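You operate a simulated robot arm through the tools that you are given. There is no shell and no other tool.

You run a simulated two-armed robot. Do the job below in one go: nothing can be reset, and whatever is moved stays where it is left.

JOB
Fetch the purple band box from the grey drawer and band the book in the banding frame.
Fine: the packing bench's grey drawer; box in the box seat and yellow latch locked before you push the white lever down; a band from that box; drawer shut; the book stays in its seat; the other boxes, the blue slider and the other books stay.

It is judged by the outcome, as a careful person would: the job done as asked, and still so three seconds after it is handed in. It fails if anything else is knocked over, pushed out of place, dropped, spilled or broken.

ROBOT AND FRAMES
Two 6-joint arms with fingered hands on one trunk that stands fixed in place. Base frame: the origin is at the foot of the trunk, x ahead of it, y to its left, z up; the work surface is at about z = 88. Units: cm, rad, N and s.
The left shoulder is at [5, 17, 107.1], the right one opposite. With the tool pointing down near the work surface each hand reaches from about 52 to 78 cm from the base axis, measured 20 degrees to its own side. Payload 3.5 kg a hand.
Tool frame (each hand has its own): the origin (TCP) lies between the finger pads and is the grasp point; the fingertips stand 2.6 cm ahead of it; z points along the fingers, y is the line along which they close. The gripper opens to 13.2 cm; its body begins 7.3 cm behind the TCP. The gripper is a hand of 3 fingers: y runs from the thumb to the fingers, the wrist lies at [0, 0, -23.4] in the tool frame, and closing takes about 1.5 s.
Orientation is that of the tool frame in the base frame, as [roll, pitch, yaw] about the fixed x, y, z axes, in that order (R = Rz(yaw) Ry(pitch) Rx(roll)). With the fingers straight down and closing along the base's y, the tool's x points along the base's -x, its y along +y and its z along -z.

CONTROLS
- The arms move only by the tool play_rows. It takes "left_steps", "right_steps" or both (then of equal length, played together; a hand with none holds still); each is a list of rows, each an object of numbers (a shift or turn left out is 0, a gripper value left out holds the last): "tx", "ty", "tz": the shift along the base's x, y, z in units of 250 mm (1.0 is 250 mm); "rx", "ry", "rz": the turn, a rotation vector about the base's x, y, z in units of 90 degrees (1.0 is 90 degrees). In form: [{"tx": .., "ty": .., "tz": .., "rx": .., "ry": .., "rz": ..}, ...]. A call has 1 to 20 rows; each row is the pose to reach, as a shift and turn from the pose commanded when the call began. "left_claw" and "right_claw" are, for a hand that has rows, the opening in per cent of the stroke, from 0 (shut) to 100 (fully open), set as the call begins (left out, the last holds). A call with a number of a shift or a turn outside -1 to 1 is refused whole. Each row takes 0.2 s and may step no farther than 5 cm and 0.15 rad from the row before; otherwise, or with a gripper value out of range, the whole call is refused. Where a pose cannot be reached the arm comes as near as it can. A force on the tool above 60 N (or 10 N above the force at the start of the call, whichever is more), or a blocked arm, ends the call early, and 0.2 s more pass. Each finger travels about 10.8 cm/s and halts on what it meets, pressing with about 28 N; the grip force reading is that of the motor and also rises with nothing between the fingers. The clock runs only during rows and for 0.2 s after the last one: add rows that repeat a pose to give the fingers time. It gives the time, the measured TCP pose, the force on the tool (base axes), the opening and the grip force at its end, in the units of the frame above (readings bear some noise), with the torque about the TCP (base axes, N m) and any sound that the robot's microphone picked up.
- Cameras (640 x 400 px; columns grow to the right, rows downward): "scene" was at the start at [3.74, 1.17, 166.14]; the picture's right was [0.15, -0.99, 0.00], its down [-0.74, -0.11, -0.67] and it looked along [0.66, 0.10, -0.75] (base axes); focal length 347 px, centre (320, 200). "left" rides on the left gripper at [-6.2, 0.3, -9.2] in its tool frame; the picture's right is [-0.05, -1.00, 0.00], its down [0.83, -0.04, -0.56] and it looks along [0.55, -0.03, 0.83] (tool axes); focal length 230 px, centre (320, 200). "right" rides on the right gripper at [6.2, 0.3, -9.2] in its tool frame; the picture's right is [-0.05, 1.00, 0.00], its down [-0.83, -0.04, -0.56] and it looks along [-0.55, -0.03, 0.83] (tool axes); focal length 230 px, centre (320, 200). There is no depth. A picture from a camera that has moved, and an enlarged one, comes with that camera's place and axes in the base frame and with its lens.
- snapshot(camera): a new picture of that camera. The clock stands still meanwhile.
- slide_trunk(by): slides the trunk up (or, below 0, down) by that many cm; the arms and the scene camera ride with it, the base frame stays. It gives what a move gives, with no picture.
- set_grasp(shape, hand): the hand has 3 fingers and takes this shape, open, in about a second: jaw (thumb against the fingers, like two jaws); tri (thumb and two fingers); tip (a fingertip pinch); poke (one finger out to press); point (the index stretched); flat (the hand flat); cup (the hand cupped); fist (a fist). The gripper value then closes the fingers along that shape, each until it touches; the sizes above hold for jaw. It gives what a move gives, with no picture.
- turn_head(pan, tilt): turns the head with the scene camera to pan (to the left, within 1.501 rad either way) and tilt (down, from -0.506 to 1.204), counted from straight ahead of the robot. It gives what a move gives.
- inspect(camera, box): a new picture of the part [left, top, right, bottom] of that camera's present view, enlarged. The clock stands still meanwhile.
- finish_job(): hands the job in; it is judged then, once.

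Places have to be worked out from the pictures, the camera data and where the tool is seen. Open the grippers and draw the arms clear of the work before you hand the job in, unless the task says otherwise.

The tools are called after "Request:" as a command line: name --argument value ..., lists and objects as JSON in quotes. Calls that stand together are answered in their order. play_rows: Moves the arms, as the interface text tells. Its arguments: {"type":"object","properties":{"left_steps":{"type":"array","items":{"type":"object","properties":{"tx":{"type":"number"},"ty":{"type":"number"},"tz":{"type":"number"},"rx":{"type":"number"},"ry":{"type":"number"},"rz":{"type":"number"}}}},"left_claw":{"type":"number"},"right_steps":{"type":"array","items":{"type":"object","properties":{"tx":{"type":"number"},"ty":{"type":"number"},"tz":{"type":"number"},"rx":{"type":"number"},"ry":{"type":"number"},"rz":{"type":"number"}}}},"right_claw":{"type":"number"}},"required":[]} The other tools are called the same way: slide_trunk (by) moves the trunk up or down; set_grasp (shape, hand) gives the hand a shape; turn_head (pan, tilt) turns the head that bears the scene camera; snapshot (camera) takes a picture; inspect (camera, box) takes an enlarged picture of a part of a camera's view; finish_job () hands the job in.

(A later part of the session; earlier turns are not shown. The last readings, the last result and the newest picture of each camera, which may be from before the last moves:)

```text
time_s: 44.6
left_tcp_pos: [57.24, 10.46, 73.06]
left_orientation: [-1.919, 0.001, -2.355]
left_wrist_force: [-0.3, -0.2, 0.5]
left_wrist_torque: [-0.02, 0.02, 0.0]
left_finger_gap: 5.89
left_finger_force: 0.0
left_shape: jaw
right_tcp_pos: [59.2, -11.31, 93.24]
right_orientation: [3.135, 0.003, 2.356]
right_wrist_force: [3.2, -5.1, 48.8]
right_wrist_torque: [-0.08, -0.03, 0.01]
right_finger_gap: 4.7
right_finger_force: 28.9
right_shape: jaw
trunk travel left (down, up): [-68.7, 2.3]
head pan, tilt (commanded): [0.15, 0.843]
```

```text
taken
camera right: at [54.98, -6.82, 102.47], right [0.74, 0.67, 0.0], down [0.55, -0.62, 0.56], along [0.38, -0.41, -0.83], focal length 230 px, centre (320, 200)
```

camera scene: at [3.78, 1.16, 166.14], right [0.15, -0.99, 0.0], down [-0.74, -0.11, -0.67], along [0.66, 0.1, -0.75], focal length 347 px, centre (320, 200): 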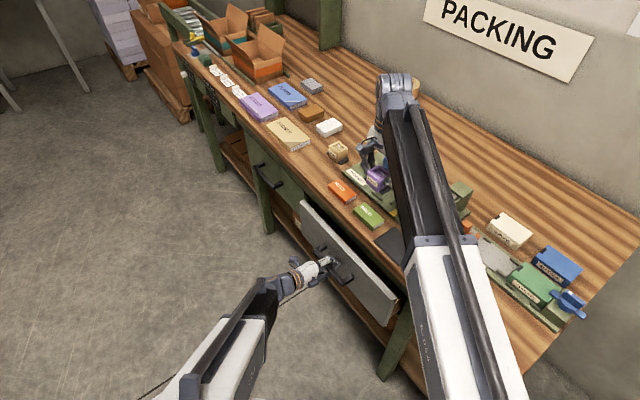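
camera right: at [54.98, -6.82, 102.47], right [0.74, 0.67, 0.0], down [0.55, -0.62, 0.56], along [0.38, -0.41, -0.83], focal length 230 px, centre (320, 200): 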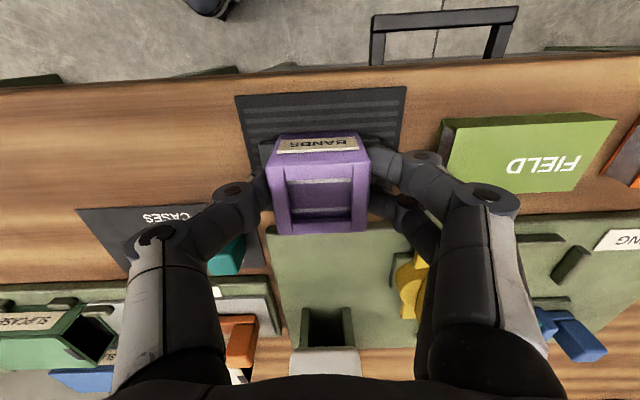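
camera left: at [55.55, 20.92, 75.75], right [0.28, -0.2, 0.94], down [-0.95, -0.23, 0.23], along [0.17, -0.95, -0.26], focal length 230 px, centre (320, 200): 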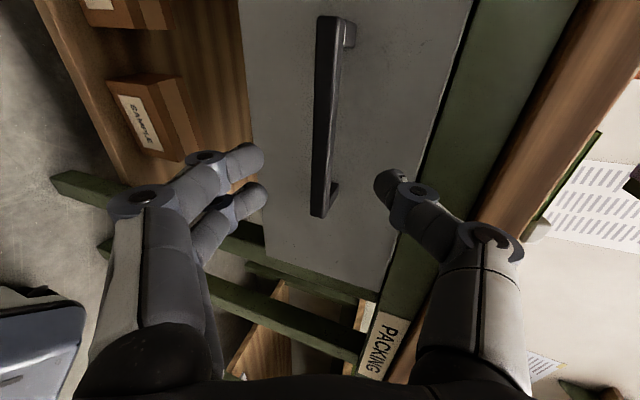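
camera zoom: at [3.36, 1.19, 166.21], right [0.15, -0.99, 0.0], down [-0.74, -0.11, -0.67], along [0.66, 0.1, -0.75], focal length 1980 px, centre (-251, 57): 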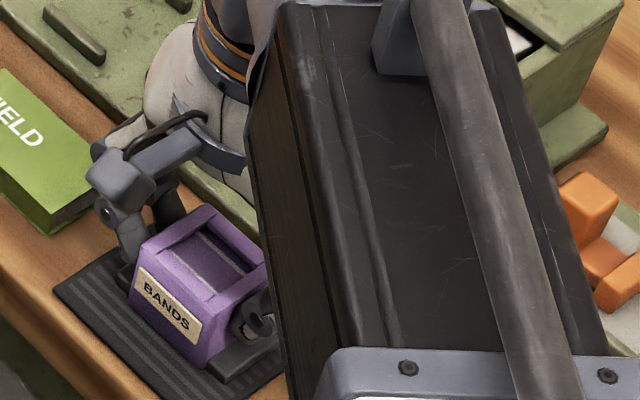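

The box is down on the mat: there's about 49 N upward on the hand at TCP z=93.2. I ease up by 0.35 cm to take the pressure off before releasing.

Request:
play_rows --right_steps '[{"tz": 0.007}, {"tz": 0.014}, {"tz": 0.014}]'

Request:
inspect --camera "right" --box '[220, 90, 440, 240]'

Request:
inspect --camera "scene" --box '[380, 190, 440, 260]'

```text
time_s: 45.4
left_tcp_pos: [57.21, 10.31, 72.9]
left_orientation: [-1.919, 0.002, -2.356]
left_wrist_force: [-0.6, 0.4, 0.8]
left_wrist_torque: [0.01, -0.02, 0.0]
left_finger_gap: 5.89
left_finger_force: 0.0
left_shape: jaw
right_tcp_pos: [59.11, -11.41, 93.3]
right_orientation: [3.139, 0.0, 2.356]
right_wrist_force: [6.3, -8.5, 32.4]
right_wrist_torque: [-0.13, -0.15, 0.01]
right_finger_gap: 4.7
right_finger_force: 28.2
right_shape: jaw
trunk travel left (down, up): [-68.7, 2.3]
head pan, tilt (commanded): [0.15, 0.843]
```

```text
2.67 times, centred on (330, 165) of right
camera zoom: at [55.02, -6.8, 102.56], right [0.74, 0.67, 0.0], down [0.56, -0.62, 0.55], along [0.37, -0.41, -0.83], focal length 614 px, centre (293, 293)
```

zoom: 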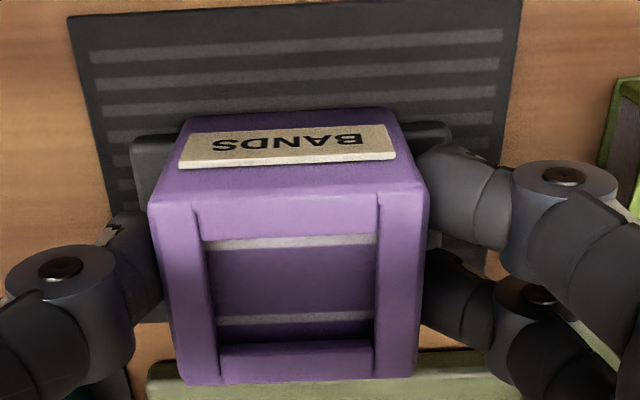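

```text
5.71 times, centred on (410, 225) of scene
camera zoom: at [3.54, 1.13, 166.14], right [0.15, -0.99, 0.0], down [-0.74, -0.11, -0.67], along [0.66, 0.1, -0.75], focal length 1980 px, centre (-194, 57)
```

zoom: 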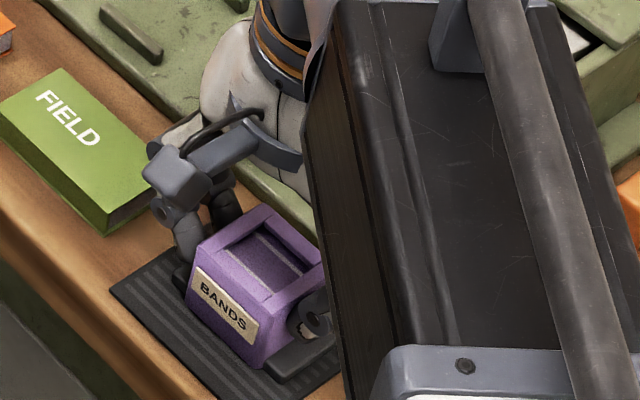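

There's still about 32 N, so I ease up another 0.25 cm.

Request:
play_rows --right_steps '[{"tz": 0.005}, {"tz": 0.01}, {"tz": 0.01}]'

```text
time_s: 46.2
left_tcp_pos: [57.32, 10.2, 72.85]
left_orientation: [-1.92, 0.0, -2.355]
left_wrist_force: [0.2, 0.1, 0.3]
left_wrist_torque: [0.01, -0.01, 0.0]
left_finger_gap: 5.89
left_finger_force: 0.0
left_shape: jaw
right_tcp_pos: [59.05, -11.32, 93.47]
right_orientation: [3.14, -0.007, 2.358]
right_wrist_force: [3.5, -6.3, 11.3]
right_wrist_torque: [-0.1, -0.15, 0.01]
right_finger_gap: 4.66
right_finger_force: 27.7
right_shape: jaw
trunk travel left (down, up): [-68.7, 2.3]
head pan, tilt (commanded): [0.15, 0.843]
```

Only about 11 N is left. I raise a last millimetre and open the hand to release the box on the mat.

Request:
play_rows --right_steps '[{"tz": 0.004}, {"tz": 0.004}, {"tz": 0.004}, {"tz": 0.004}]' --right_claw 50

Request:
snapshot --camera "right"

Request:
inspect --camera "scene" --box '[380, 190, 440, 260]'

```text
time_s: 47.2
left_tcp_pos: [57.33, 10.34, 72.92]
left_orientation: [-1.92, 0.001, -2.356]
left_wrist_force: [0.0, -0.6, -0.4]
left_wrist_torque: [-0.01, -0.01, -0.01]
left_finger_gap: 5.9
left_finger_force: 0.0
left_shape: jaw
right_tcp_pos: [59.11, -11.32, 93.51]
right_orientation: [3.141, -0.003, 2.359]
right_wrist_force: [0.3, 0.1, -0.2]
right_wrist_torque: [0.0, 0.02, 0.0]
right_finger_gap: 6.53
right_finger_force: 0.1
right_shape: jaw
trunk travel left (down, up): [-68.7, 2.3]
head pan, tilt (commanded): [0.15, 0.843]
```

```text
taken
camera right: at [55.11, -6.69, 102.82], right [0.74, 0.67, 0.0], down [0.56, -0.62, 0.55], along [0.37, -0.41, -0.83], focal length 230 px, centre (320, 200)
```

right: 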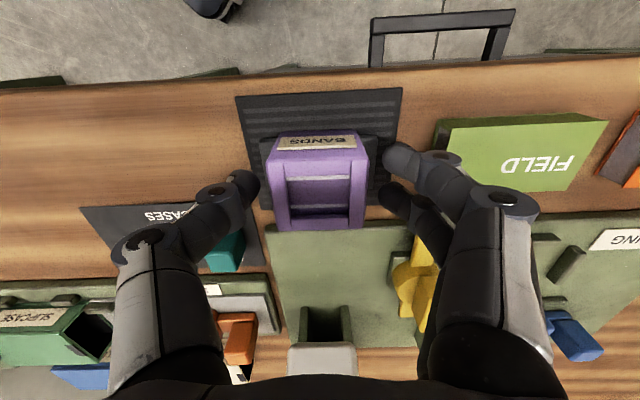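

```text
5.71 times, centred on (410, 225) of scene
camera zoom: at [3.73, 1.18, 166.14], right [0.15, -0.99, 0.0], down [-0.74, -0.11, -0.67], along [0.66, 0.1, -0.75], focal length 1980 px, centre (-194, 57)
```

zoom: 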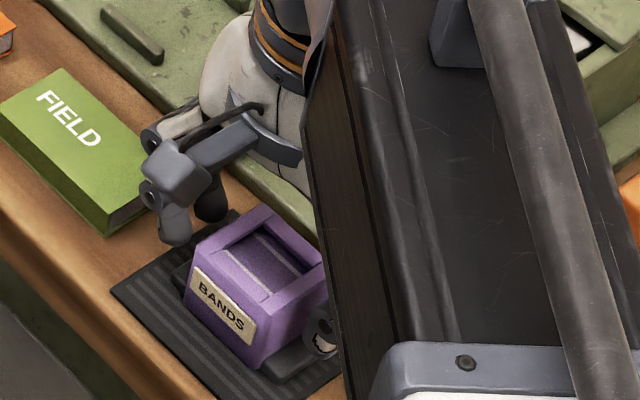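

The box is released, upright and square on the mat. Before regripping I use the empty hand to check that an 18° lean can reach the seat, which will also give a clear view of it.

Request:
play_rows --right_steps '[{"tz": 0.15}, {"tz": 0.3}, {"tz": 0.42, "rx": -0.047, "ry": -0.047}, {"tx": 0.14, "ty": 0.02, "tz": 0.42, "rx": -0.094, "ry": -0.094}, {"tx": 0.29, "ty": 0.06, "tz": 0.42, "rx": -0.1414, "ry": -0.1414}, {"tx": 0.44, "ty": 0.1, "tz": 0.4, "rx": -0.1414, "ry": -0.1414}, {"tx": 0.59, "ty": 0.13, "tz": 0.32, "rx": -0.1414, "ry": -0.1414}, {"tx": 0.716, "ty": 0.161, "tz": 0.18, "rx": -0.1414, "ry": -0.1414}, {"tx": 0.716, "ty": 0.161, "tz": 0.18, "rx": -0.1414, "ry": -0.1414}]'

Request:
snapshot --camera "right"

Request:
snapshot --camera "scene"

```text
time_s: 49.2
left_tcp_pos: [57.27, 10.4, 72.85]
left_orientation: [-1.921, 0.001, -2.356]
left_wrist_force: [0.1, 0.4, 0.6]
left_wrist_torque: [0.01, 0.01, 0.01]
left_finger_gap: 5.93
left_finger_force: 0.1
left_shape: jaw
right_tcp_pos: [77.04, -6.97, 98.17]
right_orientation: [-3.139, 0.311, 2.357]
right_wrist_force: [0.0, 0.1, -0.3]
right_wrist_torque: [-0.02, -0.01, 0.01]
right_finger_gap: 6.52
right_finger_force: 0.1
right_shape: jaw
trunk travel left (down, up): [-68.7, 2.3]
head pan, tilt (commanded): [0.15, 0.843]
```

```text
taken
camera right: at [71.21, -0.63, 105.11], right [0.74, 0.67, 0.02], down [0.41, -0.47, 0.78], along [0.53, -0.57, -0.62], focal length 230 px, centre (320, 200)
```

right: 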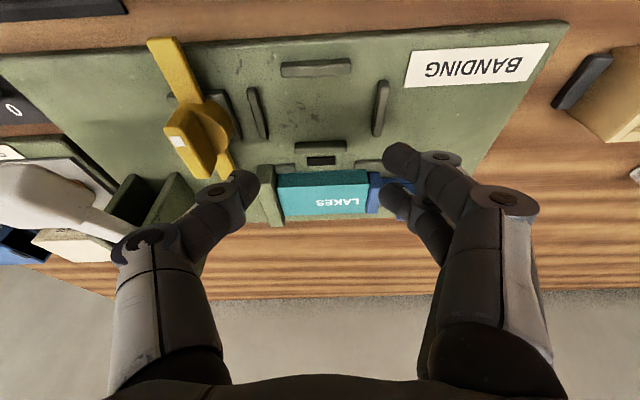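

```text
taken
camera scene: at [3.73, 1.17, 166.14], right [0.15, -0.99, 0.0], down [-0.74, -0.11, -0.67], along [0.66, 0.1, -0.75], focal length 347 px, centre (320, 200)
```

scene: 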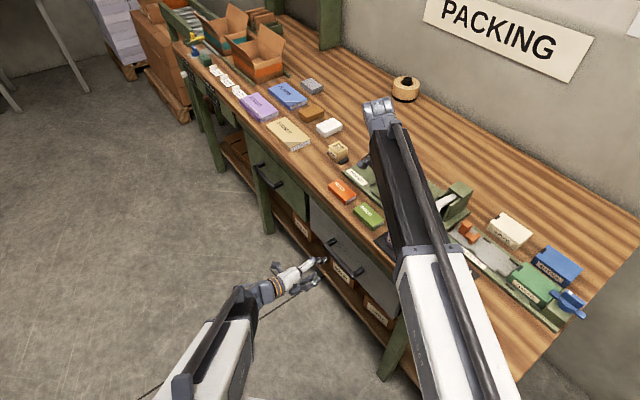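

With an 18° lean the seat is in reach, and the view is clear. I zoom in on the seat to measure it accurately.

Request:
inspect --camera "right" --box '[140, 20, 440, 220]'

Request:
inspect --camera "right" --box '[230, 40, 410, 180]'

```text
2.00 times, centred on (290, 120) of right
camera zoom: at [71.21, -0.63, 105.11], right [0.74, 0.67, 0.02], down [0.41, -0.47, 0.78], along [0.53, -0.57, -0.62], focal length 460 px, centre (380, 360)
```

zoom: 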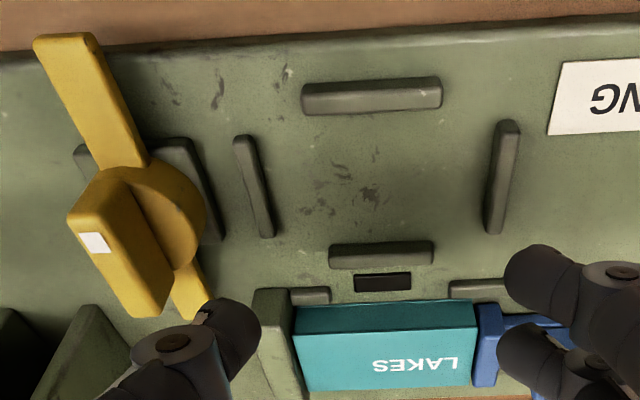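

```text
2.86 times, centred on (320, 110) of right
camera zoom: at [71.21, -0.63, 105.11], right [0.74, 0.67, 0.02], down [0.41, -0.47, 0.78], along [0.53, -0.57, -0.62], focal length 657 px, centre (320, 457)
```

zoom: 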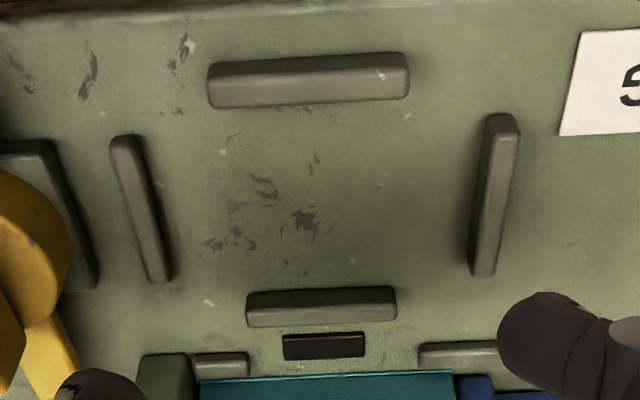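

From this view the seat's interior centres on about (77.07,-7.07), rail tops are at z≈90.7 and the plate at z≈89.5. I go back with the same 18° lean to a pre-grasp above the box on the mat.

Request:
play_rows --right_steps '[{"tx": -0.05, "ty": -0.01, "tz": 0.16}, {"tx": -0.2, "ty": -0.03, "tz": 0.25}, {"tx": -0.37, "ty": -0.05, "tz": 0.25}, {"tx": -0.53, "ty": -0.07, "tz": 0.25}, {"tx": -0.68, "ty": -0.085, "tz": 0.23}, {"tx": -0.79, "ty": -0.09, "tz": 0.18}, {"tx": -0.79, "ty": -0.09, "tz": 0.18}]'

Request:
snapshot --camera "right"

Request:
inspect --camera "right" --box '[220, 60, 440, 210]'

```text
time_s: 50.8
left_tcp_pos: [57.39, 10.22, 72.88]
left_orientation: [-1.92, 0.001, -2.356]
left_wrist_force: [0.1, -0.2, 0.6]
left_wrist_torque: [-0.01, 0.0, -0.02]
left_finger_gap: 5.91
left_finger_force: 0.2
left_shape: jaw
right_tcp_pos: [57.15, -9.31, 102.66]
right_orientation: [3.142, 0.31, 2.357]
right_wrist_force: [-0.9, 0.1, 0.4]
right_wrist_torque: [0.04, 0.0, 0.03]
right_finger_gap: 6.52
right_finger_force: 0.0
right_shape: jaw
trunk travel left (down, up): [-68.7, 2.3]
head pan, tilt (commanded): [0.15, 0.843]
```

```text
taken
camera right: at [51.41, -2.99, 109.6], right [0.74, 0.67, 0.02], down [0.41, -0.47, 0.78], along [0.53, -0.57, -0.62], focal length 230 px, centre (320, 200)
```

right: 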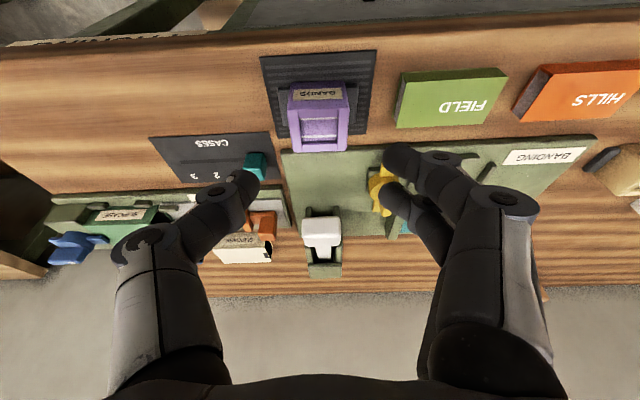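

```text
2.67 times, centred on (330, 135) of right
camera zoom: at [51.41, -2.99, 109.6], right [0.74, 0.67, 0.02], down [0.41, -0.47, 0.78], along [0.53, -0.57, -0.62], focal length 614 px, centre (293, 373)
```

zoom: 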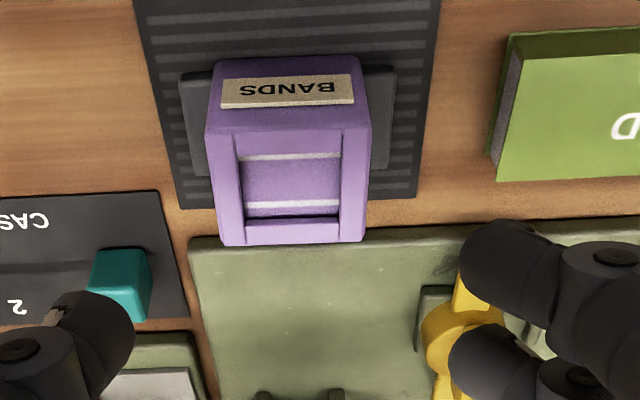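

The box on the mat is centred at about s=33.85, w=49.4, base at z≈89.5 and top ≈93.6. I lower the leaning hand onto it, TCP at about (58.6,-10.75,93.7).

Request:
play_rows --right_steps '[{"tx": 0.015, "ty": -0.014, "tz": -0.09}, {"tx": 0.03, "ty": -0.029, "tz": -0.18}, {"tx": 0.045, "ty": -0.043, "tz": -0.27}, {"tx": 0.059, "ty": -0.058, "tz": -0.358}, {"tx": 0.059, "ty": -0.058, "tz": -0.358}]'

Request:
inspect --camera "right" --box '[200, 60, 460, 240]'

Request:
inspect --camera "scene" --box '[380, 190, 440, 260]'

```text
time_s: 52.0
left_tcp_pos: [57.25, 10.4, 72.94]
left_orientation: [-1.92, -0.002, -2.356]
left_wrist_force: [0.1, -1.0, 0.2]
left_wrist_torque: [0.01, 0.0, 0.02]
left_finger_gap: 5.89
left_finger_force: 0.0
left_shape: jaw
right_tcp_pos: [58.62, -11.06, 93.7]
right_orientation: [-3.141, 0.312, 2.359]
right_wrist_force: [0.2, 0.0, 0.3]
right_wrist_torque: [0.02, 0.0, 0.0]
right_finger_gap: 6.54
right_finger_force: 0.0
right_shape: jaw
trunk travel left (down, up): [-68.7, 2.3]
head pan, tilt (commanded): [0.15, 0.843]
```

```text
2.22 times, centred on (330, 150) of right
camera zoom: at [52.8, -4.55, 100.59], right [0.74, 0.67, 0.02], down [0.41, -0.47, 0.78], along [0.53, -0.57, -0.62], focal length 511 px, centre (298, 311)
```

zoom: 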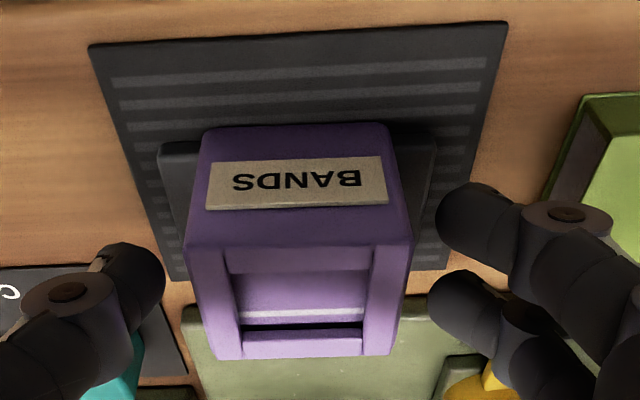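

```text
5.71 times, centred on (410, 225) of scene
camera zoom: at [3.73, 1.18, 166.14], right [0.15, -0.99, 0.0], down [-0.74, -0.11, -0.67], along [0.66, 0.1, -0.75], focal length 1980 px, centre (-194, 57)
```

zoom: 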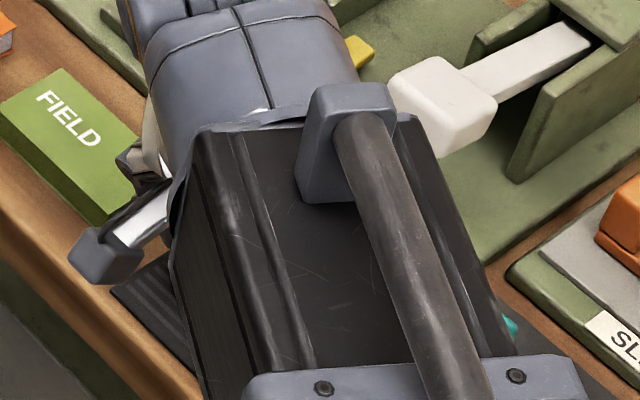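

The thumb and both fingertips are level with the box sides, about 0.4 cm deep of centre. I shift 0.3 cm outward and close.

Request:
play_rows --right_steps '[{"tx": -0.008, "ty": 0.009}, {"tx": -0.008, "ty": 0.009}]'

Request:
play_rows --right_steps '[{}, {}, {}, {}, {}, {}]' --right_claw 20

Request:
inspect --camera "right" --box '[200, 60, 460, 240]'

```text
time_s: 52.6
left_tcp_pos: [57.48, 10.3, 72.84]
left_orientation: [-1.92, -0.001, -2.357]
left_wrist_force: [0.0, 0.0, -0.7]
left_wrist_torque: [0.0, -0.01, -0.03]
left_finger_gap: 5.89
left_finger_force: 0.0
left_shape: jaw
right_tcp_pos: [58.48, -10.83, 93.57]
right_orientation: [-3.14, 0.309, 2.359]
right_wrist_force: [0.3, -0.2, 0.3]
right_wrist_torque: [-0.01, -0.02, -0.03]
right_finger_gap: 6.53
right_finger_force: 0.0
right_shape: jaw
trunk travel left (down, up): [-68.7, 2.3]
head pan, tilt (commanded): [0.15, 0.843]
```

```text
time_s: 54.0
left_tcp_pos: [57.43, 10.31, 72.86]
left_orientation: [-1.92, 0.0, -2.357]
left_wrist_force: [0.1, 0.1, -1.2]
left_wrist_torque: [-0.01, -0.02, 0.02]
left_finger_gap: 5.9
left_finger_force: 0.1
left_shape: jaw
right_tcp_pos: [58.45, -10.84, 93.67]
right_orientation: [3.141, 0.31, 2.358]
right_wrist_force: [-0.2, 0.3, 0.3]
right_wrist_torque: [0.02, 0.03, 0.04]
right_finger_gap: 4.39
right_finger_force: 27.9
right_shape: jaw
trunk travel left (down, up): [-68.7, 2.3]
head pan, tilt (commanded): [0.15, 0.843]
```

```text
2.22 times, centred on (330, 150) of right
camera zoom: at [52.63, -4.35, 100.61], right [0.74, 0.67, 0.02], down [0.41, -0.47, 0.78], along [0.53, -0.57, -0.62], focal length 511 px, centre (298, 311)
```

zoom: 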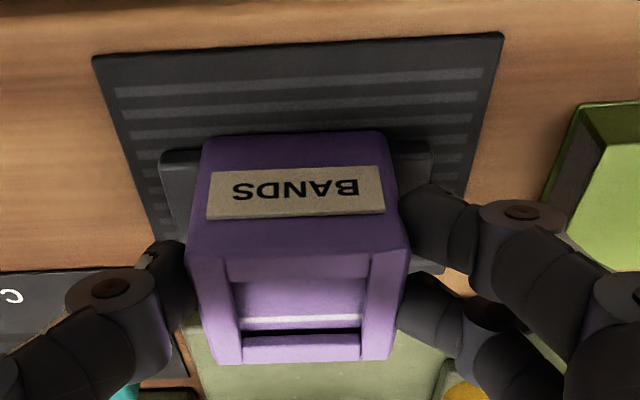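

The grip is firm again at 4.39 cm, with the box centre within 0.2 cm of the TCP. I lift and carry it over the seat, hovering about 3 cm high.

Request:
play_rows --right_steps '[{"tz": 0.12}, {"tz": 0.26}, {"tz": 0.4}, {"tx": 0.15, "ty": 0.03, "tz": 0.42}, {"tx": 0.31, "ty": 0.07, "tz": 0.42}, {"tx": 0.47, "ty": 0.1, "tz": 0.42}, {"tx": 0.62, "ty": 0.13, "tz": 0.38}, {"tx": 0.736, "ty": 0.154, "tz": 0.26}, {"tx": 0.736, "ty": 0.154, "tz": 0.16}, {"tx": 0.736, "ty": 0.154, "tz": 0.16}]'

Request:
snapshot --camera "right"

Request:
inspect --camera "scene" --box '[340, 130, 440, 220]'

```text
time_s: 56.2
left_tcp_pos: [57.33, 10.41, 72.89]
left_orientation: [-1.92, 0.0, -2.355]
left_wrist_force: [0.8, 0.3, 0.1]
left_wrist_torque: [0.0, 0.01, 0.02]
left_finger_gap: 5.9
left_finger_force: 0.0
left_shape: jaw
right_tcp_pos: [76.65, -6.84, 97.74]
right_orientation: [3.141, 0.312, 2.358]
right_wrist_force: [-0.2, 0.0, -1.2]
right_wrist_torque: [-0.02, 0.0, 0.03]
right_finger_gap: 4.35
right_finger_force: 27.7
right_shape: jaw
trunk travel left (down, up): [-68.7, 2.3]
head pan, tilt (commanded): [0.15, 0.843]
```

```text
taken
camera right: at [70.88, -0.45, 104.6], right [0.74, 0.67, 0.02], down [0.41, -0.47, 0.78], along [0.53, -0.57, -0.62], focal length 230 px, centre (320, 200)
```

right: 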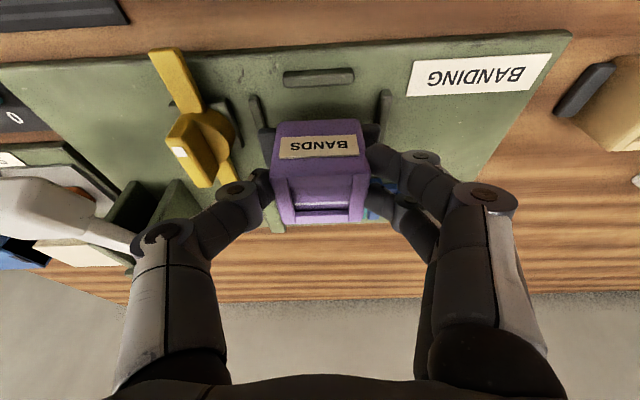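

```text
4.44 times, centred on (390, 175) of scene
camera zoom: at [3.74, 1.18, 166.14], right [0.15, -0.99, 0.0], down [-0.74, -0.11, -0.67], along [0.66, 0.1, -0.75], focal length 1540 px, centre (9, 311)
```

zoom: 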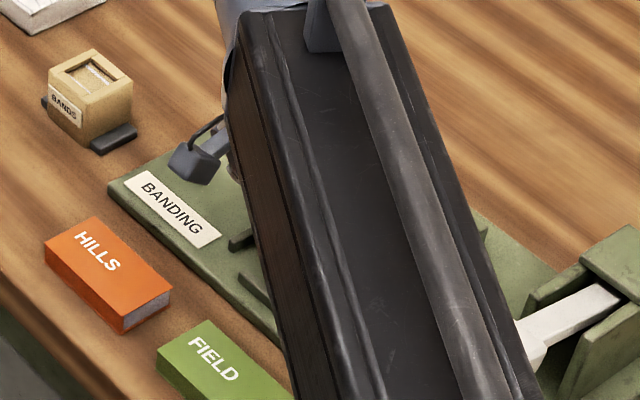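

The scene view is blocked by the forearm, but the hand camera shows the near rail and the ends of both side rails next to the box's feet. I zoom in to check alignment.

Request:
inspect --camera "right" --box '[220, 50, 420, 190]'

```text
2.86 times, centred on (320, 120) of right
camera zoom: at [70.88, -0.45, 104.6], right [0.74, 0.67, 0.02], down [0.41, -0.47, 0.78], along [0.53, -0.57, -0.62], focal length 657 px, centre (320, 429)
```

zoom: 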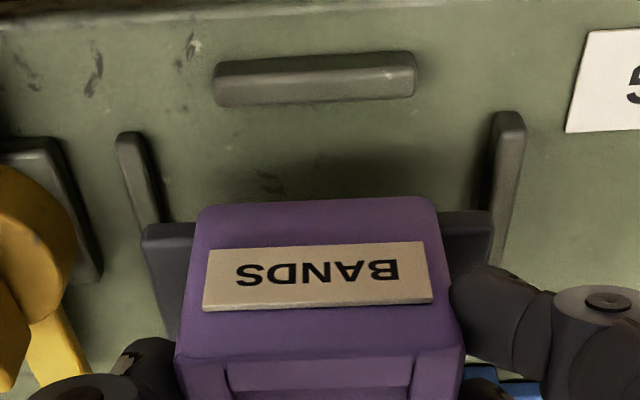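

The box lines up with the rails to within about 0.1 cm along the bench and needs roughly 0.25 cm more inward. I correct that and lower 2.6 cm, so the base is just above the rail tops.

Request:
play_rows --right_steps '[{"tx": 0.006, "ty": -0.007, "tz": -0.02}, {"tx": 0.007, "ty": -0.007, "tz": -0.06}, {"tx": 0.007, "ty": -0.007, "tz": -0.104}, {"tx": 0.007, "ty": -0.007, "tz": -0.104}]'

Request:
inspect --camera "right" --box '[220, 50, 420, 190]'

```text
time_s: 57.2
left_tcp_pos: [57.33, 10.41, 72.99]
left_orientation: [-1.919, 0.001, -2.356]
left_wrist_force: [-0.3, 0.4, -0.7]
left_wrist_torque: [-0.03, 0.0, 0.01]
left_finger_gap: 5.88
left_finger_force: 0.0
left_shape: jaw
right_tcp_pos: [77.01, -6.97, 95.13]
right_orientation: [3.139, 0.313, 2.359]
right_wrist_force: [-1.8, 3.2, 10.2]
right_wrist_torque: [-0.08, -0.13, 0.03]
right_finger_gap: 4.38
right_finger_force: 28.1
right_shape: jaw
trunk travel left (down, up): [-68.7, 2.3]
head pan, tilt (commanded): [0.15, 0.843]
```

```text
2.86 times, centred on (320, 120) of right
camera zoom: at [71.09, -0.6, 102.12], right [0.74, 0.67, 0.02], down [0.41, -0.47, 0.78], along [0.54, -0.57, -0.62], focal length 657 px, centre (320, 429)
```

zoom: 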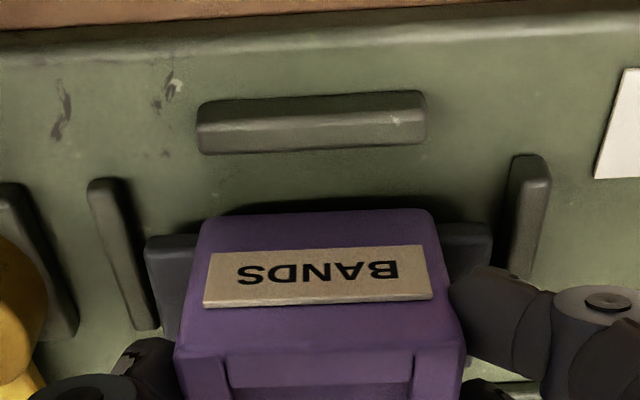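

There's about 10 N of contact with the base near rail-top height and a slight outward push, so the far edge is touching the far rail. I estimate the box is about 0.5 cm too deep. I raise slightly, shift outward 0.5 cm and look again.

Request:
play_rows --right_steps '[{"tx": 0.0, "ty": 0.0, "tz": 0.02}, {"tx": -0.007, "ty": 0.007, "tz": 0.024}, {"tx": -0.014, "ty": 0.014, "tz": 0.024}, {"tx": -0.014, "ty": 0.014, "tz": 0.0}, {"tx": -0.014, "ty": 0.014, "tz": 0.0}]'

Request:
inspect --camera "right" --box '[220, 50, 420, 190]'

```text
time_s: 58.4
left_tcp_pos: [57.32, 10.37, 73.0]
left_orientation: [-1.919, -0.001, -2.355]
left_wrist_force: [0.0, -0.2, -0.2]
left_wrist_torque: [-0.02, 0.01, 0.0]
left_finger_gap: 5.9
left_finger_force: 0.0
left_shape: jaw
right_tcp_pos: [76.82, -6.79, 95.0]
right_orientation: [-3.14, 0.311, 2.359]
right_wrist_force: [-0.8, 0.0, -0.1]
right_wrist_torque: [0.0, 0.06, 0.0]
right_finger_gap: 4.39
right_finger_force: 27.9
right_shape: jaw
trunk travel left (down, up): [-68.7, 2.3]
head pan, tilt (commanded): [0.15, 0.843]
```

```text
2.86 times, centred on (320, 120) of right
camera zoom: at [70.91, -0.38, 101.92], right [0.74, 0.67, 0.02], down [0.41, -0.47, 0.78], along [0.53, -0.57, -0.62], focal length 657 px, centre (320, 429)
```

zoom: 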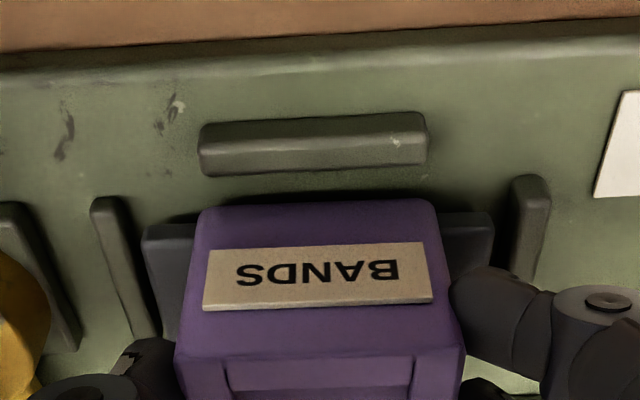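

The contact is gone, and both feet sit inside the side rails with even gaps. I lower slowly by 0.9 cm.

Request:
play_rows --right_steps '[{"tz": -0.01}, {"tz": -0.02}, {"tz": -0.03}, {"tz": -0.036}, {"tz": -0.036}]'

Request:
inspect --camera "right" --box '[220, 50, 420, 190]'

```text
time_s: 59.6
left_tcp_pos: [57.22, 10.35, 72.9]
left_orientation: [-1.92, -0.001, -2.356]
left_wrist_force: [-0.5, -0.3, 0.0]
left_wrist_torque: [0.02, -0.03, 0.05]
left_finger_gap: 5.89
left_finger_force: 0.1
left_shape: jaw
right_tcp_pos: [76.67, -6.7, 94.42]
right_orientation: [3.141, 0.315, 2.356]
right_wrist_force: [4.3, 1.2, 17.0]
right_wrist_torque: [-0.04, -0.12, 0.02]
right_finger_gap: 4.41
right_finger_force: 28.0
right_shape: jaw
trunk travel left (down, up): [-68.7, 2.3]
head pan, tilt (commanded): [0.15, 0.843]
```

```text
2.86 times, centred on (320, 120) of right
camera zoom: at [70.85, -0.4, 101.31], right [0.74, 0.67, 0.02], down [0.41, -0.47, 0.78], along [0.54, -0.57, -0.62], focal length 657 px, centre (320, 429)
```

zoom: 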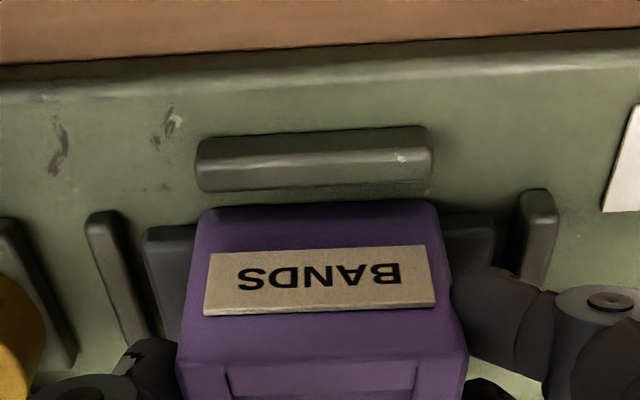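

There's about 17 N of contact at TCP z=94.4, with both feet between the side rails and the box inside the near and far rails, about 0.3 cm deep of centre. I slide it 0.3 cm outward and press gently to confirm it rests on the plate.

Request:
play_rows --right_steps '[{"tz": 0.006}, {"tx": -0.008, "ty": 0.008, "tz": 0.006}, {"tx": -0.008, "ty": 0.008, "tz": -0.002}, {"tx": -0.008, "ty": 0.008, "tz": -0.006}, {"tx": -0.008, "ty": 0.008, "tz": -0.006}]'

Request:
inspect --camera "right" --box '[220, 50, 420, 190]'

```text
time_s: 60.8
left_tcp_pos: [57.3, 10.33, 73.01]
left_orientation: [-1.918, 0.002, -2.356]
left_wrist_force: [0.6, 0.4, -0.3]
left_wrist_torque: [-0.03, -0.01, -0.02]
left_finger_gap: 5.87
left_finger_force: 0.1
left_shape: jaw
right_tcp_pos: [76.46, -6.55, 94.29]
right_orientation: [3.139, 0.313, 2.357]
right_wrist_force: [3.8, -3.9, 27.6]
right_wrist_torque: [-0.2, -0.16, -0.05]
right_finger_gap: 4.43
right_finger_force: 28.4
right_shape: jaw
trunk travel left (down, up): [-68.7, 2.3]
head pan, tilt (commanded): [0.15, 0.843]
```

```text
2.86 times, centred on (320, 120) of right
camera zoom: at [70.61, -0.19, 101.24], right [0.74, 0.67, 0.02], down [0.41, -0.47, 0.78], along [0.54, -0.57, -0.62], focal length 657 px, centre (320, 429)
```

zoom: 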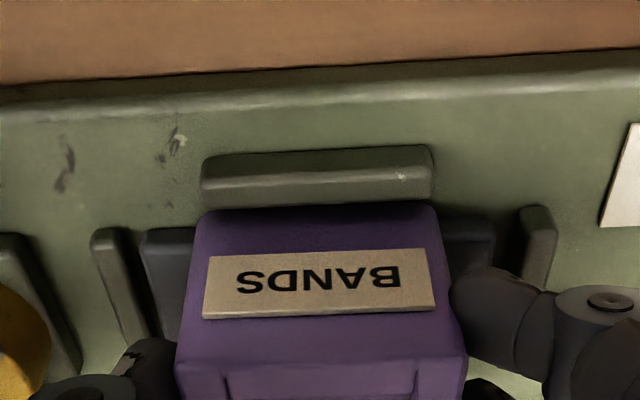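

The box sits between all four rails, with the near rail's top edge overlapping the view of its base, and rests on the plate. I ease off the pressure and open the hand slightly to release.

Request:
play_rows --right_steps '[{"tz": 0.006}, {"tz": 0.009}, {"tz": 0.009}]'

Request:
play_rows --right_steps '[{}, {}, {}, {}]' --right_claw 48

Request:
inspect --camera "right" --box '[220, 50, 420, 190]'

```text
time_s: 61.6
left_tcp_pos: [57.11, 10.34, 72.97]
left_orientation: [-1.92, 0.002, -2.357]
left_wrist_force: [0.4, -0.1, 0.0]
left_wrist_torque: [-0.02, 0.04, 0.03]
left_finger_gap: 5.87
left_finger_force: 0.0
left_shape: jaw
right_tcp_pos: [76.46, -6.59, 94.41]
right_orientation: [3.142, 0.312, 2.355]
right_wrist_force: [5.0, -6.1, 20.4]
right_wrist_torque: [-0.18, -0.19, -0.04]
right_finger_gap: 4.45
right_finger_force: 28.1
right_shape: jaw
trunk travel left (down, up): [-68.7, 2.3]
head pan, tilt (commanded): [0.15, 0.843]
```

```text
time_s: 62.6
left_tcp_pos: [57.26, 10.35, 72.87]
left_orientation: [-1.919, -0.001, -2.358]
left_wrist_force: [0.6, -0.2, -0.1]
left_wrist_torque: [0.03, -0.01, 0.0]
left_finger_gap: 5.91
left_finger_force: 0.1
left_shape: jaw
right_tcp_pos: [76.57, -6.63, 94.29]
right_orientation: [-3.142, 0.311, 2.358]
right_wrist_force: [-0.4, -1.0, -0.1]
right_wrist_torque: [0.01, 0.05, -0.03]
right_finger_gap: 6.28
right_finger_force: 0.1
right_shape: jaw
trunk travel left (down, up): [-68.7, 2.3]
head pan, tilt (commanded): [0.15, 0.843]
```

```text
2.86 times, centred on (320, 120) of right
camera zoom: at [70.68, -0.11, 101.17], right [0.74, 0.67, 0.01], down [0.41, -0.47, 0.78], along [0.53, -0.57, -0.62], focal length 657 px, centre (320, 429)
```

zoom: 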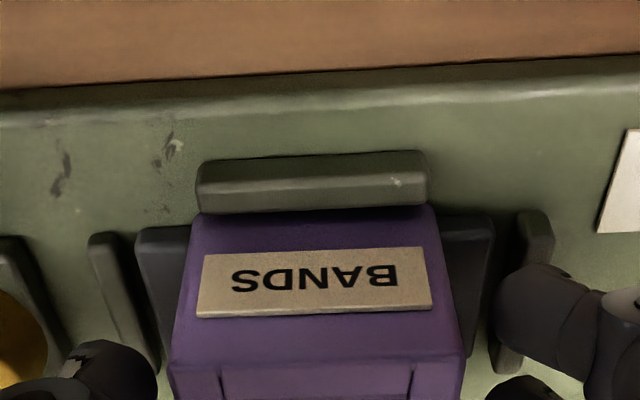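

The box is released. I withdraw the hand along its own axis and check that the box is level in the seat.

Request:
play_rows --right_steps '[{"tx": -0.017, "ty": 0.017, "tz": 0.076}, {"tx": -0.043, "ty": 0.043, "tz": 0.19}, {"tx": -0.07, "ty": 0.07, "tz": 0.3}, {"tx": -0.11, "ty": 0.11, "tz": 0.4}, {"tx": -0.11, "ty": 0.11, "tz": 0.4}]'

Request:
snapshot --camera "right"

Request:
inspect --camera "right" --box '[160, 70, 420, 230]'

Request:
inspect --camera "scene" --box '[340, 130, 440, 220]'

```text
time_s: 63.8
left_tcp_pos: [57.39, 10.38, 72.94]
left_orientation: [-1.92, 0.0, -2.356]
left_wrist_force: [0.9, 0.3, -0.3]
left_wrist_torque: [0.0, -0.03, 0.0]
left_finger_gap: 5.89
left_finger_force: 0.0
left_shape: jaw
right_tcp_pos: [73.92, -4.0, 104.23]
right_orientation: [3.141, 0.31, 2.358]
right_wrist_force: [0.0, -0.2, 0.7]
right_wrist_torque: [0.01, -0.02, -0.01]
right_finger_gap: 6.26
right_finger_force: 0.2
right_shape: jaw
trunk travel left (down, up): [-68.7, 2.3]
head pan, tilt (commanded): [0.15, 0.843]
```

```text
taken
camera right: at [68.15, 2.5, 111.13], right [0.74, 0.67, 0.02], down [0.41, -0.47, 0.78], along [0.53, -0.57, -0.62], focal length 230 px, centre (320, 200)
```

right: 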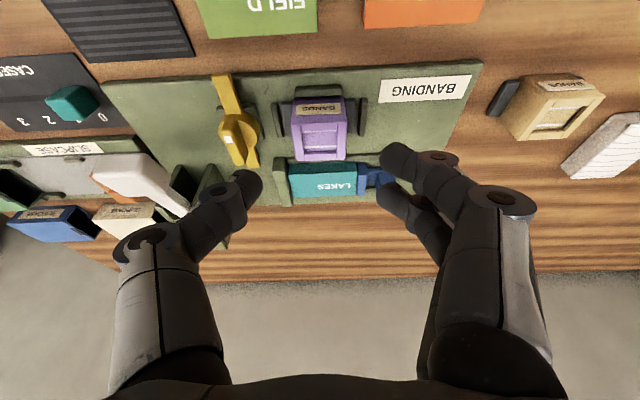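

```text
2.46 times, centred on (290, 150) of right
camera zoom: at [68.15, 2.5, 111.13], right [0.74, 0.67, 0.02], down [0.41, -0.47, 0.78], along [0.53, -0.57, -0.62], focal length 566 px, centre (394, 323)
```

zoom: 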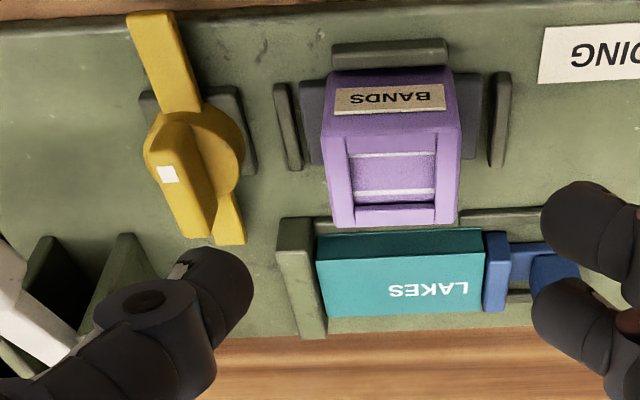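

```text
4.44 times, centred on (390, 175) of scene
camera zoom: at [3.74, 1.18, 166.14], right [0.15, -0.99, 0.0], down [-0.74, -0.11, -0.67], along [0.66, 0.1, -0.75], focal length 1540 px, centre (9, 311)
```

zoom: 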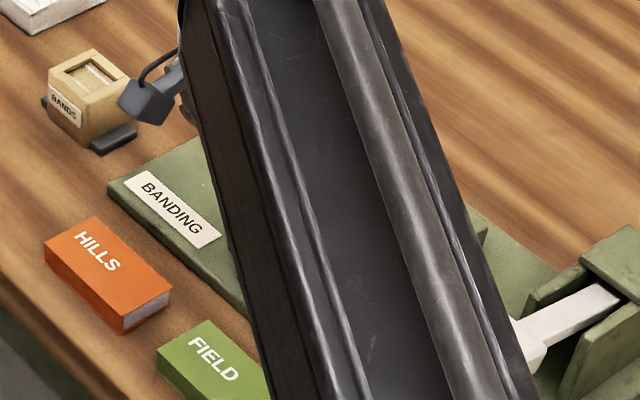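

The box stands level between the rails. Next is the latch: its fin top is around s≈41, w 57–62, z≈94. The far arm's swing toward the box is blocked by the book stop, so it should turn clockwise, with the marked near arm going toward the box. I bring the right hand vertical above the latch.

Request:
play_rows --right_steps '[{"tx": -0.02, "ty": -0.08, "tz": 0.02, "rx": 0.047, "ry": 0.047}, {"tx": -0.05, "ty": -0.18, "tz": 0.02, "rx": 0.094, "ry": 0.094}, {"tx": -0.09, "ty": -0.28, "tz": 0.02, "rx": 0.1414, "ry": 0.1414}, {"tx": -0.114, "ty": -0.352, "tz": 0.02, "rx": 0.1414, "ry": 0.1414}, {"tx": -0.114, "ty": -0.352, "tz": 0.02, "rx": 0.1414, "ry": 0.1414}]'

Request:
snapshot --camera "right"

Request:
snapshot --camera "scene"

Request:
inspect --camera "right" --box '[220, 50, 440, 210]'

Request:
inspect --camera "scene" --box '[340, 130, 440, 220]'

```text
time_s: 65.0
left_tcp_pos: [57.46, 10.37, 72.94]
left_orientation: [-1.919, -0.001, -2.356]
left_wrist_force: [-0.4, 0.1, 0.6]
left_wrist_torque: [0.01, -0.01, 0.02]
left_finger_gap: 5.89
left_finger_force: 0.0
left_shape: jaw
right_tcp_pos: [70.9, -12.54, 104.68]
right_orientation: [-3.141, -0.004, 2.359]
right_wrist_force: [-0.8, -0.4, 0.1]
right_wrist_torque: [0.02, 0.01, 0.0]
right_finger_gap: 6.27
right_finger_force: 0.1
right_shape: jaw
trunk travel left (down, up): [-68.7, 2.3]
head pan, tilt (commanded): [0.15, 0.843]
```

```text
taken
camera right: at [66.89, -8.06, 114.07], right [0.74, 0.67, 0.0], down [0.56, -0.62, 0.55], along [0.37, -0.41, -0.83], focal length 230 px, centre (320, 200)
```

right: 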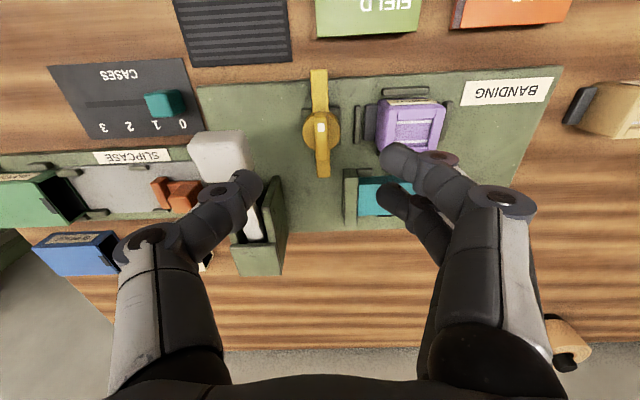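

```text
taken
camera scene: at [3.74, 1.18, 166.14], right [0.15, -0.99, 0.0], down [-0.74, -0.11, -0.67], along [0.66, 0.1, -0.75], focal length 347 px, centre (320, 200)
```

scene: 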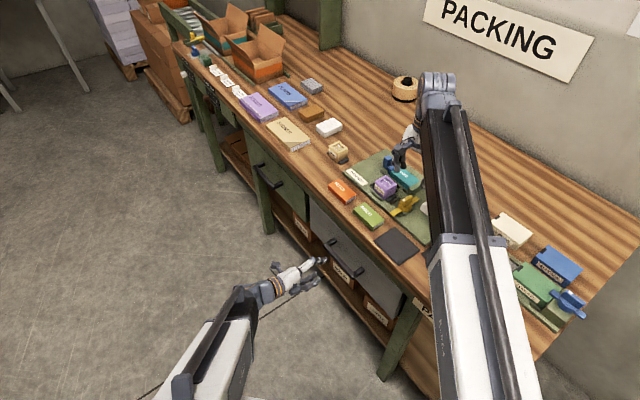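

```text
2.50 times, centred on (330, 130) of right
camera zoom: at [66.89, -8.06, 114.07], right [0.74, 0.67, 0.0], down [0.56, -0.62, 0.55], along [0.37, -0.41, -0.83], focal length 575 px, centre (295, 375)
```

zoom: 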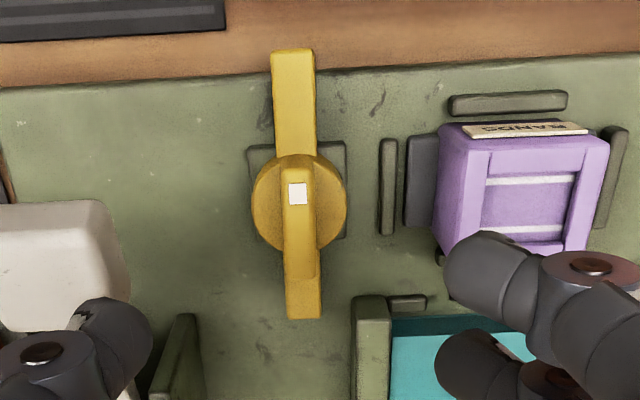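

```text
4.44 times, centred on (390, 175) of scene
camera zoom: at [3.74, 1.18, 166.14], right [0.15, -0.99, 0.0], down [-0.74, -0.11, -0.67], along [0.66, 0.1, -0.75], focal length 1540 px, centre (9, 311)
```

zoom: 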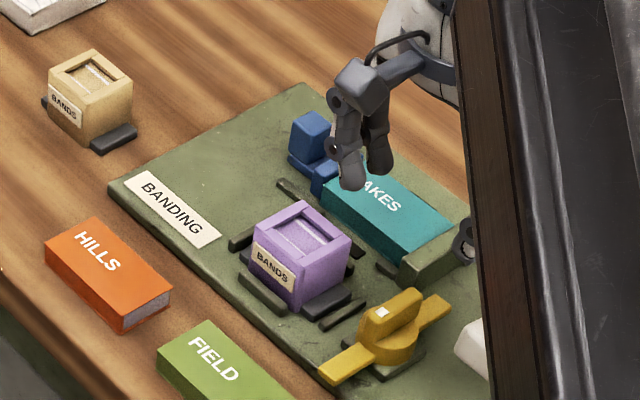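

The scene view confirms the purple box sits squarely inside its rails. The latch axis is at about (71.5,-13.0), with the fin 1.3 cm thick and z up to ~94.3. I centre above it and test whether the wrist can turn the needed -90° freely.

Request:
play_rows --right_steps '[{"tx": 0.025, "ty": -0.018, "rz": -0.091}, {"tx": 0.025, "ty": -0.018, "rz": -0.182}, {"tx": 0.025, "ty": -0.018, "rz": -0.273}, {"tx": 0.025, "ty": -0.018, "rz": -0.364}, {"tx": 0.025, "ty": -0.018, "rz": -0.455}, {"tx": 0.025, "ty": -0.018, "rz": -0.545}, {"tx": 0.025, "ty": -0.018, "rz": -0.636}, {"tx": 0.025, "ty": -0.018, "rz": -0.727}, {"tx": 0.025, "ty": -0.018, "rz": -0.818}, {"tx": 0.025, "ty": -0.018, "rz": -0.909}, {"tx": 0.025, "ty": -0.018, "rz": -1.0}, {"tx": 0.025, "ty": -0.018, "rz": -1.0}]'

Request:
snapshot --camera "right"

```text
time_s: 67.6
left_tcp_pos: [57.3, 10.34, 72.81]
left_orientation: [-1.92, 0.0, -2.356]
left_wrist_force: [0.0, -1.4, -0.1]
left_wrist_torque: [-0.05, 0.01, 0.02]
left_finger_gap: 5.89
left_finger_force: 0.1
left_shape: jaw
right_tcp_pos: [71.61, -13.04, 104.7]
right_orientation: [-3.141, -0.004, 0.785]
right_wrist_force: [-0.6, 0.4, -1.2]
right_wrist_torque: [-0.01, -0.01, 0.0]
right_finger_gap: 6.28
right_finger_force: 0.1
right_shape: jaw
trunk travel left (down, up): [-68.7, 2.3]
head pan, tilt (commanded): [0.15, 0.843]
```

```text
taken
camera right: at [76.25, -8.97, 114.01], right [0.67, -0.74, 0.0], down [-0.62, -0.56, 0.55], along [-0.41, -0.37, -0.83], focal length 230 px, centre (320, 200)
```

right: 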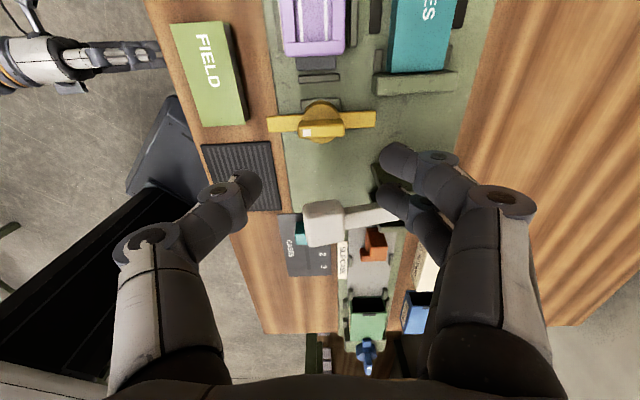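

The wrist turns freely to the end angle. From this side view I refine the latch fin's position and height.

Request:
inspect --camera "right" --box '[250, 60, 400, 170]'

```text
3.64 times, centred on (325, 115) of right
camera zoom: at [76.25, -8.97, 114.01], right [0.67, -0.74, 0.0], down [-0.62, -0.56, 0.55], along [-0.41, -0.37, -0.83], focal length 837 px, centre (302, 509)
```

zoom: 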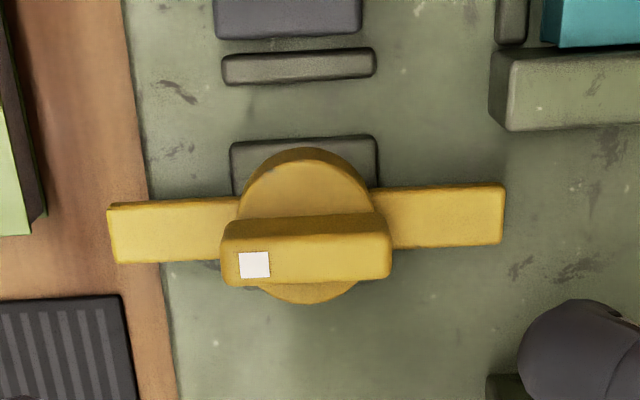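

The fin is centred at s≈41.4, w≈60.0, about 4.1 cm long and 1.1 cm thick, top z≈93.4. If I grip it, the thumb knuckle would hit the white lever knob. A single stretched finger pushing the fin round is safer, so I raise a little, set the poke shape and look at its geometry.

Request:
play_rows --right_steps '[{"tz": 0.1}, {"tz": 0.16}, {"tz": 0.16}]'

Request:
set_grasp --shape "poke" --hand "right"

Request:
snapshot --camera "right"

Request:
inspect --camera "scene" --box '[340, 80, 480, 220]'

```text
time_s: 68.4
left_tcp_pos: [57.33, 10.26, 72.91]
left_orientation: [-1.921, 0.001, -2.357]
left_wrist_force: [-0.6, -0.1, 0.1]
left_wrist_torque: [-0.01, -0.01, 0.03]
left_finger_gap: 5.87
left_finger_force: 0.1
left_shape: jaw
right_tcp_pos: [71.63, -13.15, 108.77]
right_orientation: [-3.141, -0.004, 0.787]
right_wrist_force: [0.0, 0.0, -0.1]
right_wrist_torque: [-0.05, -0.01, -0.04]
right_finger_gap: 6.31
right_finger_force: 0.1
right_shape: jaw
trunk travel left (down, up): [-68.7, 2.3]
head pan, tilt (commanded): [0.15, 0.843]
```

```text
time_s: 69.3
left_tcp_pos: [57.25, 10.37, 72.94]
left_orientation: [-1.921, -0.001, -2.356]
left_wrist_force: [0.8, 0.4, 0.1]
left_wrist_torque: [-0.01, -0.02, 0.03]
left_finger_gap: 5.9
left_finger_force: 0.1
left_shape: jaw
right_tcp_pos: [71.54, -13.04, 108.69]
right_orientation: [3.14, -0.004, 0.786]
right_wrist_force: [0.1, -0.7, 0.3]
right_wrist_torque: [0.0, 0.0, 0.02]
right_finger_gap: 0.0
right_finger_force: 0.1
right_shape: poke
trunk travel left (down, up): [-68.7, 2.3]
head pan, tilt (commanded): [0.15, 0.843]
```

```text
taken
camera right: at [76.21, -8.93, 117.95], right [0.67, -0.74, 0.0], down [-0.62, -0.56, 0.55], along [-0.41, -0.37, -0.83], focal length 230 px, centre (320, 200)
```

right: 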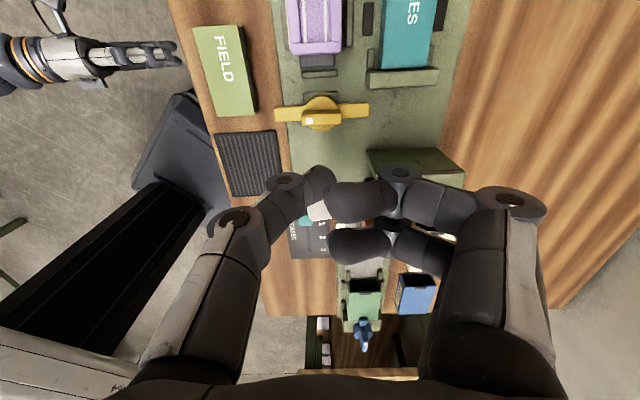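

```text
2.86 times, centred on (410, 150) of scene
camera zoom: at [3.74, 1.17, 166.14], right [0.15, -0.99, 0.0], down [-0.74, -0.11, -0.67], along [0.66, 0.1, -0.75], focal length 990 px, centre (63, 343)
```

zoom: 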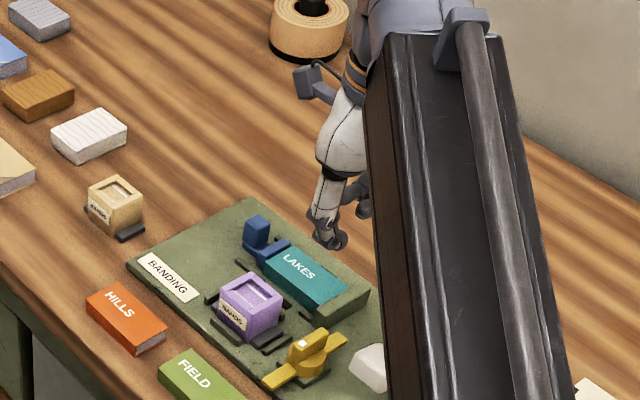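

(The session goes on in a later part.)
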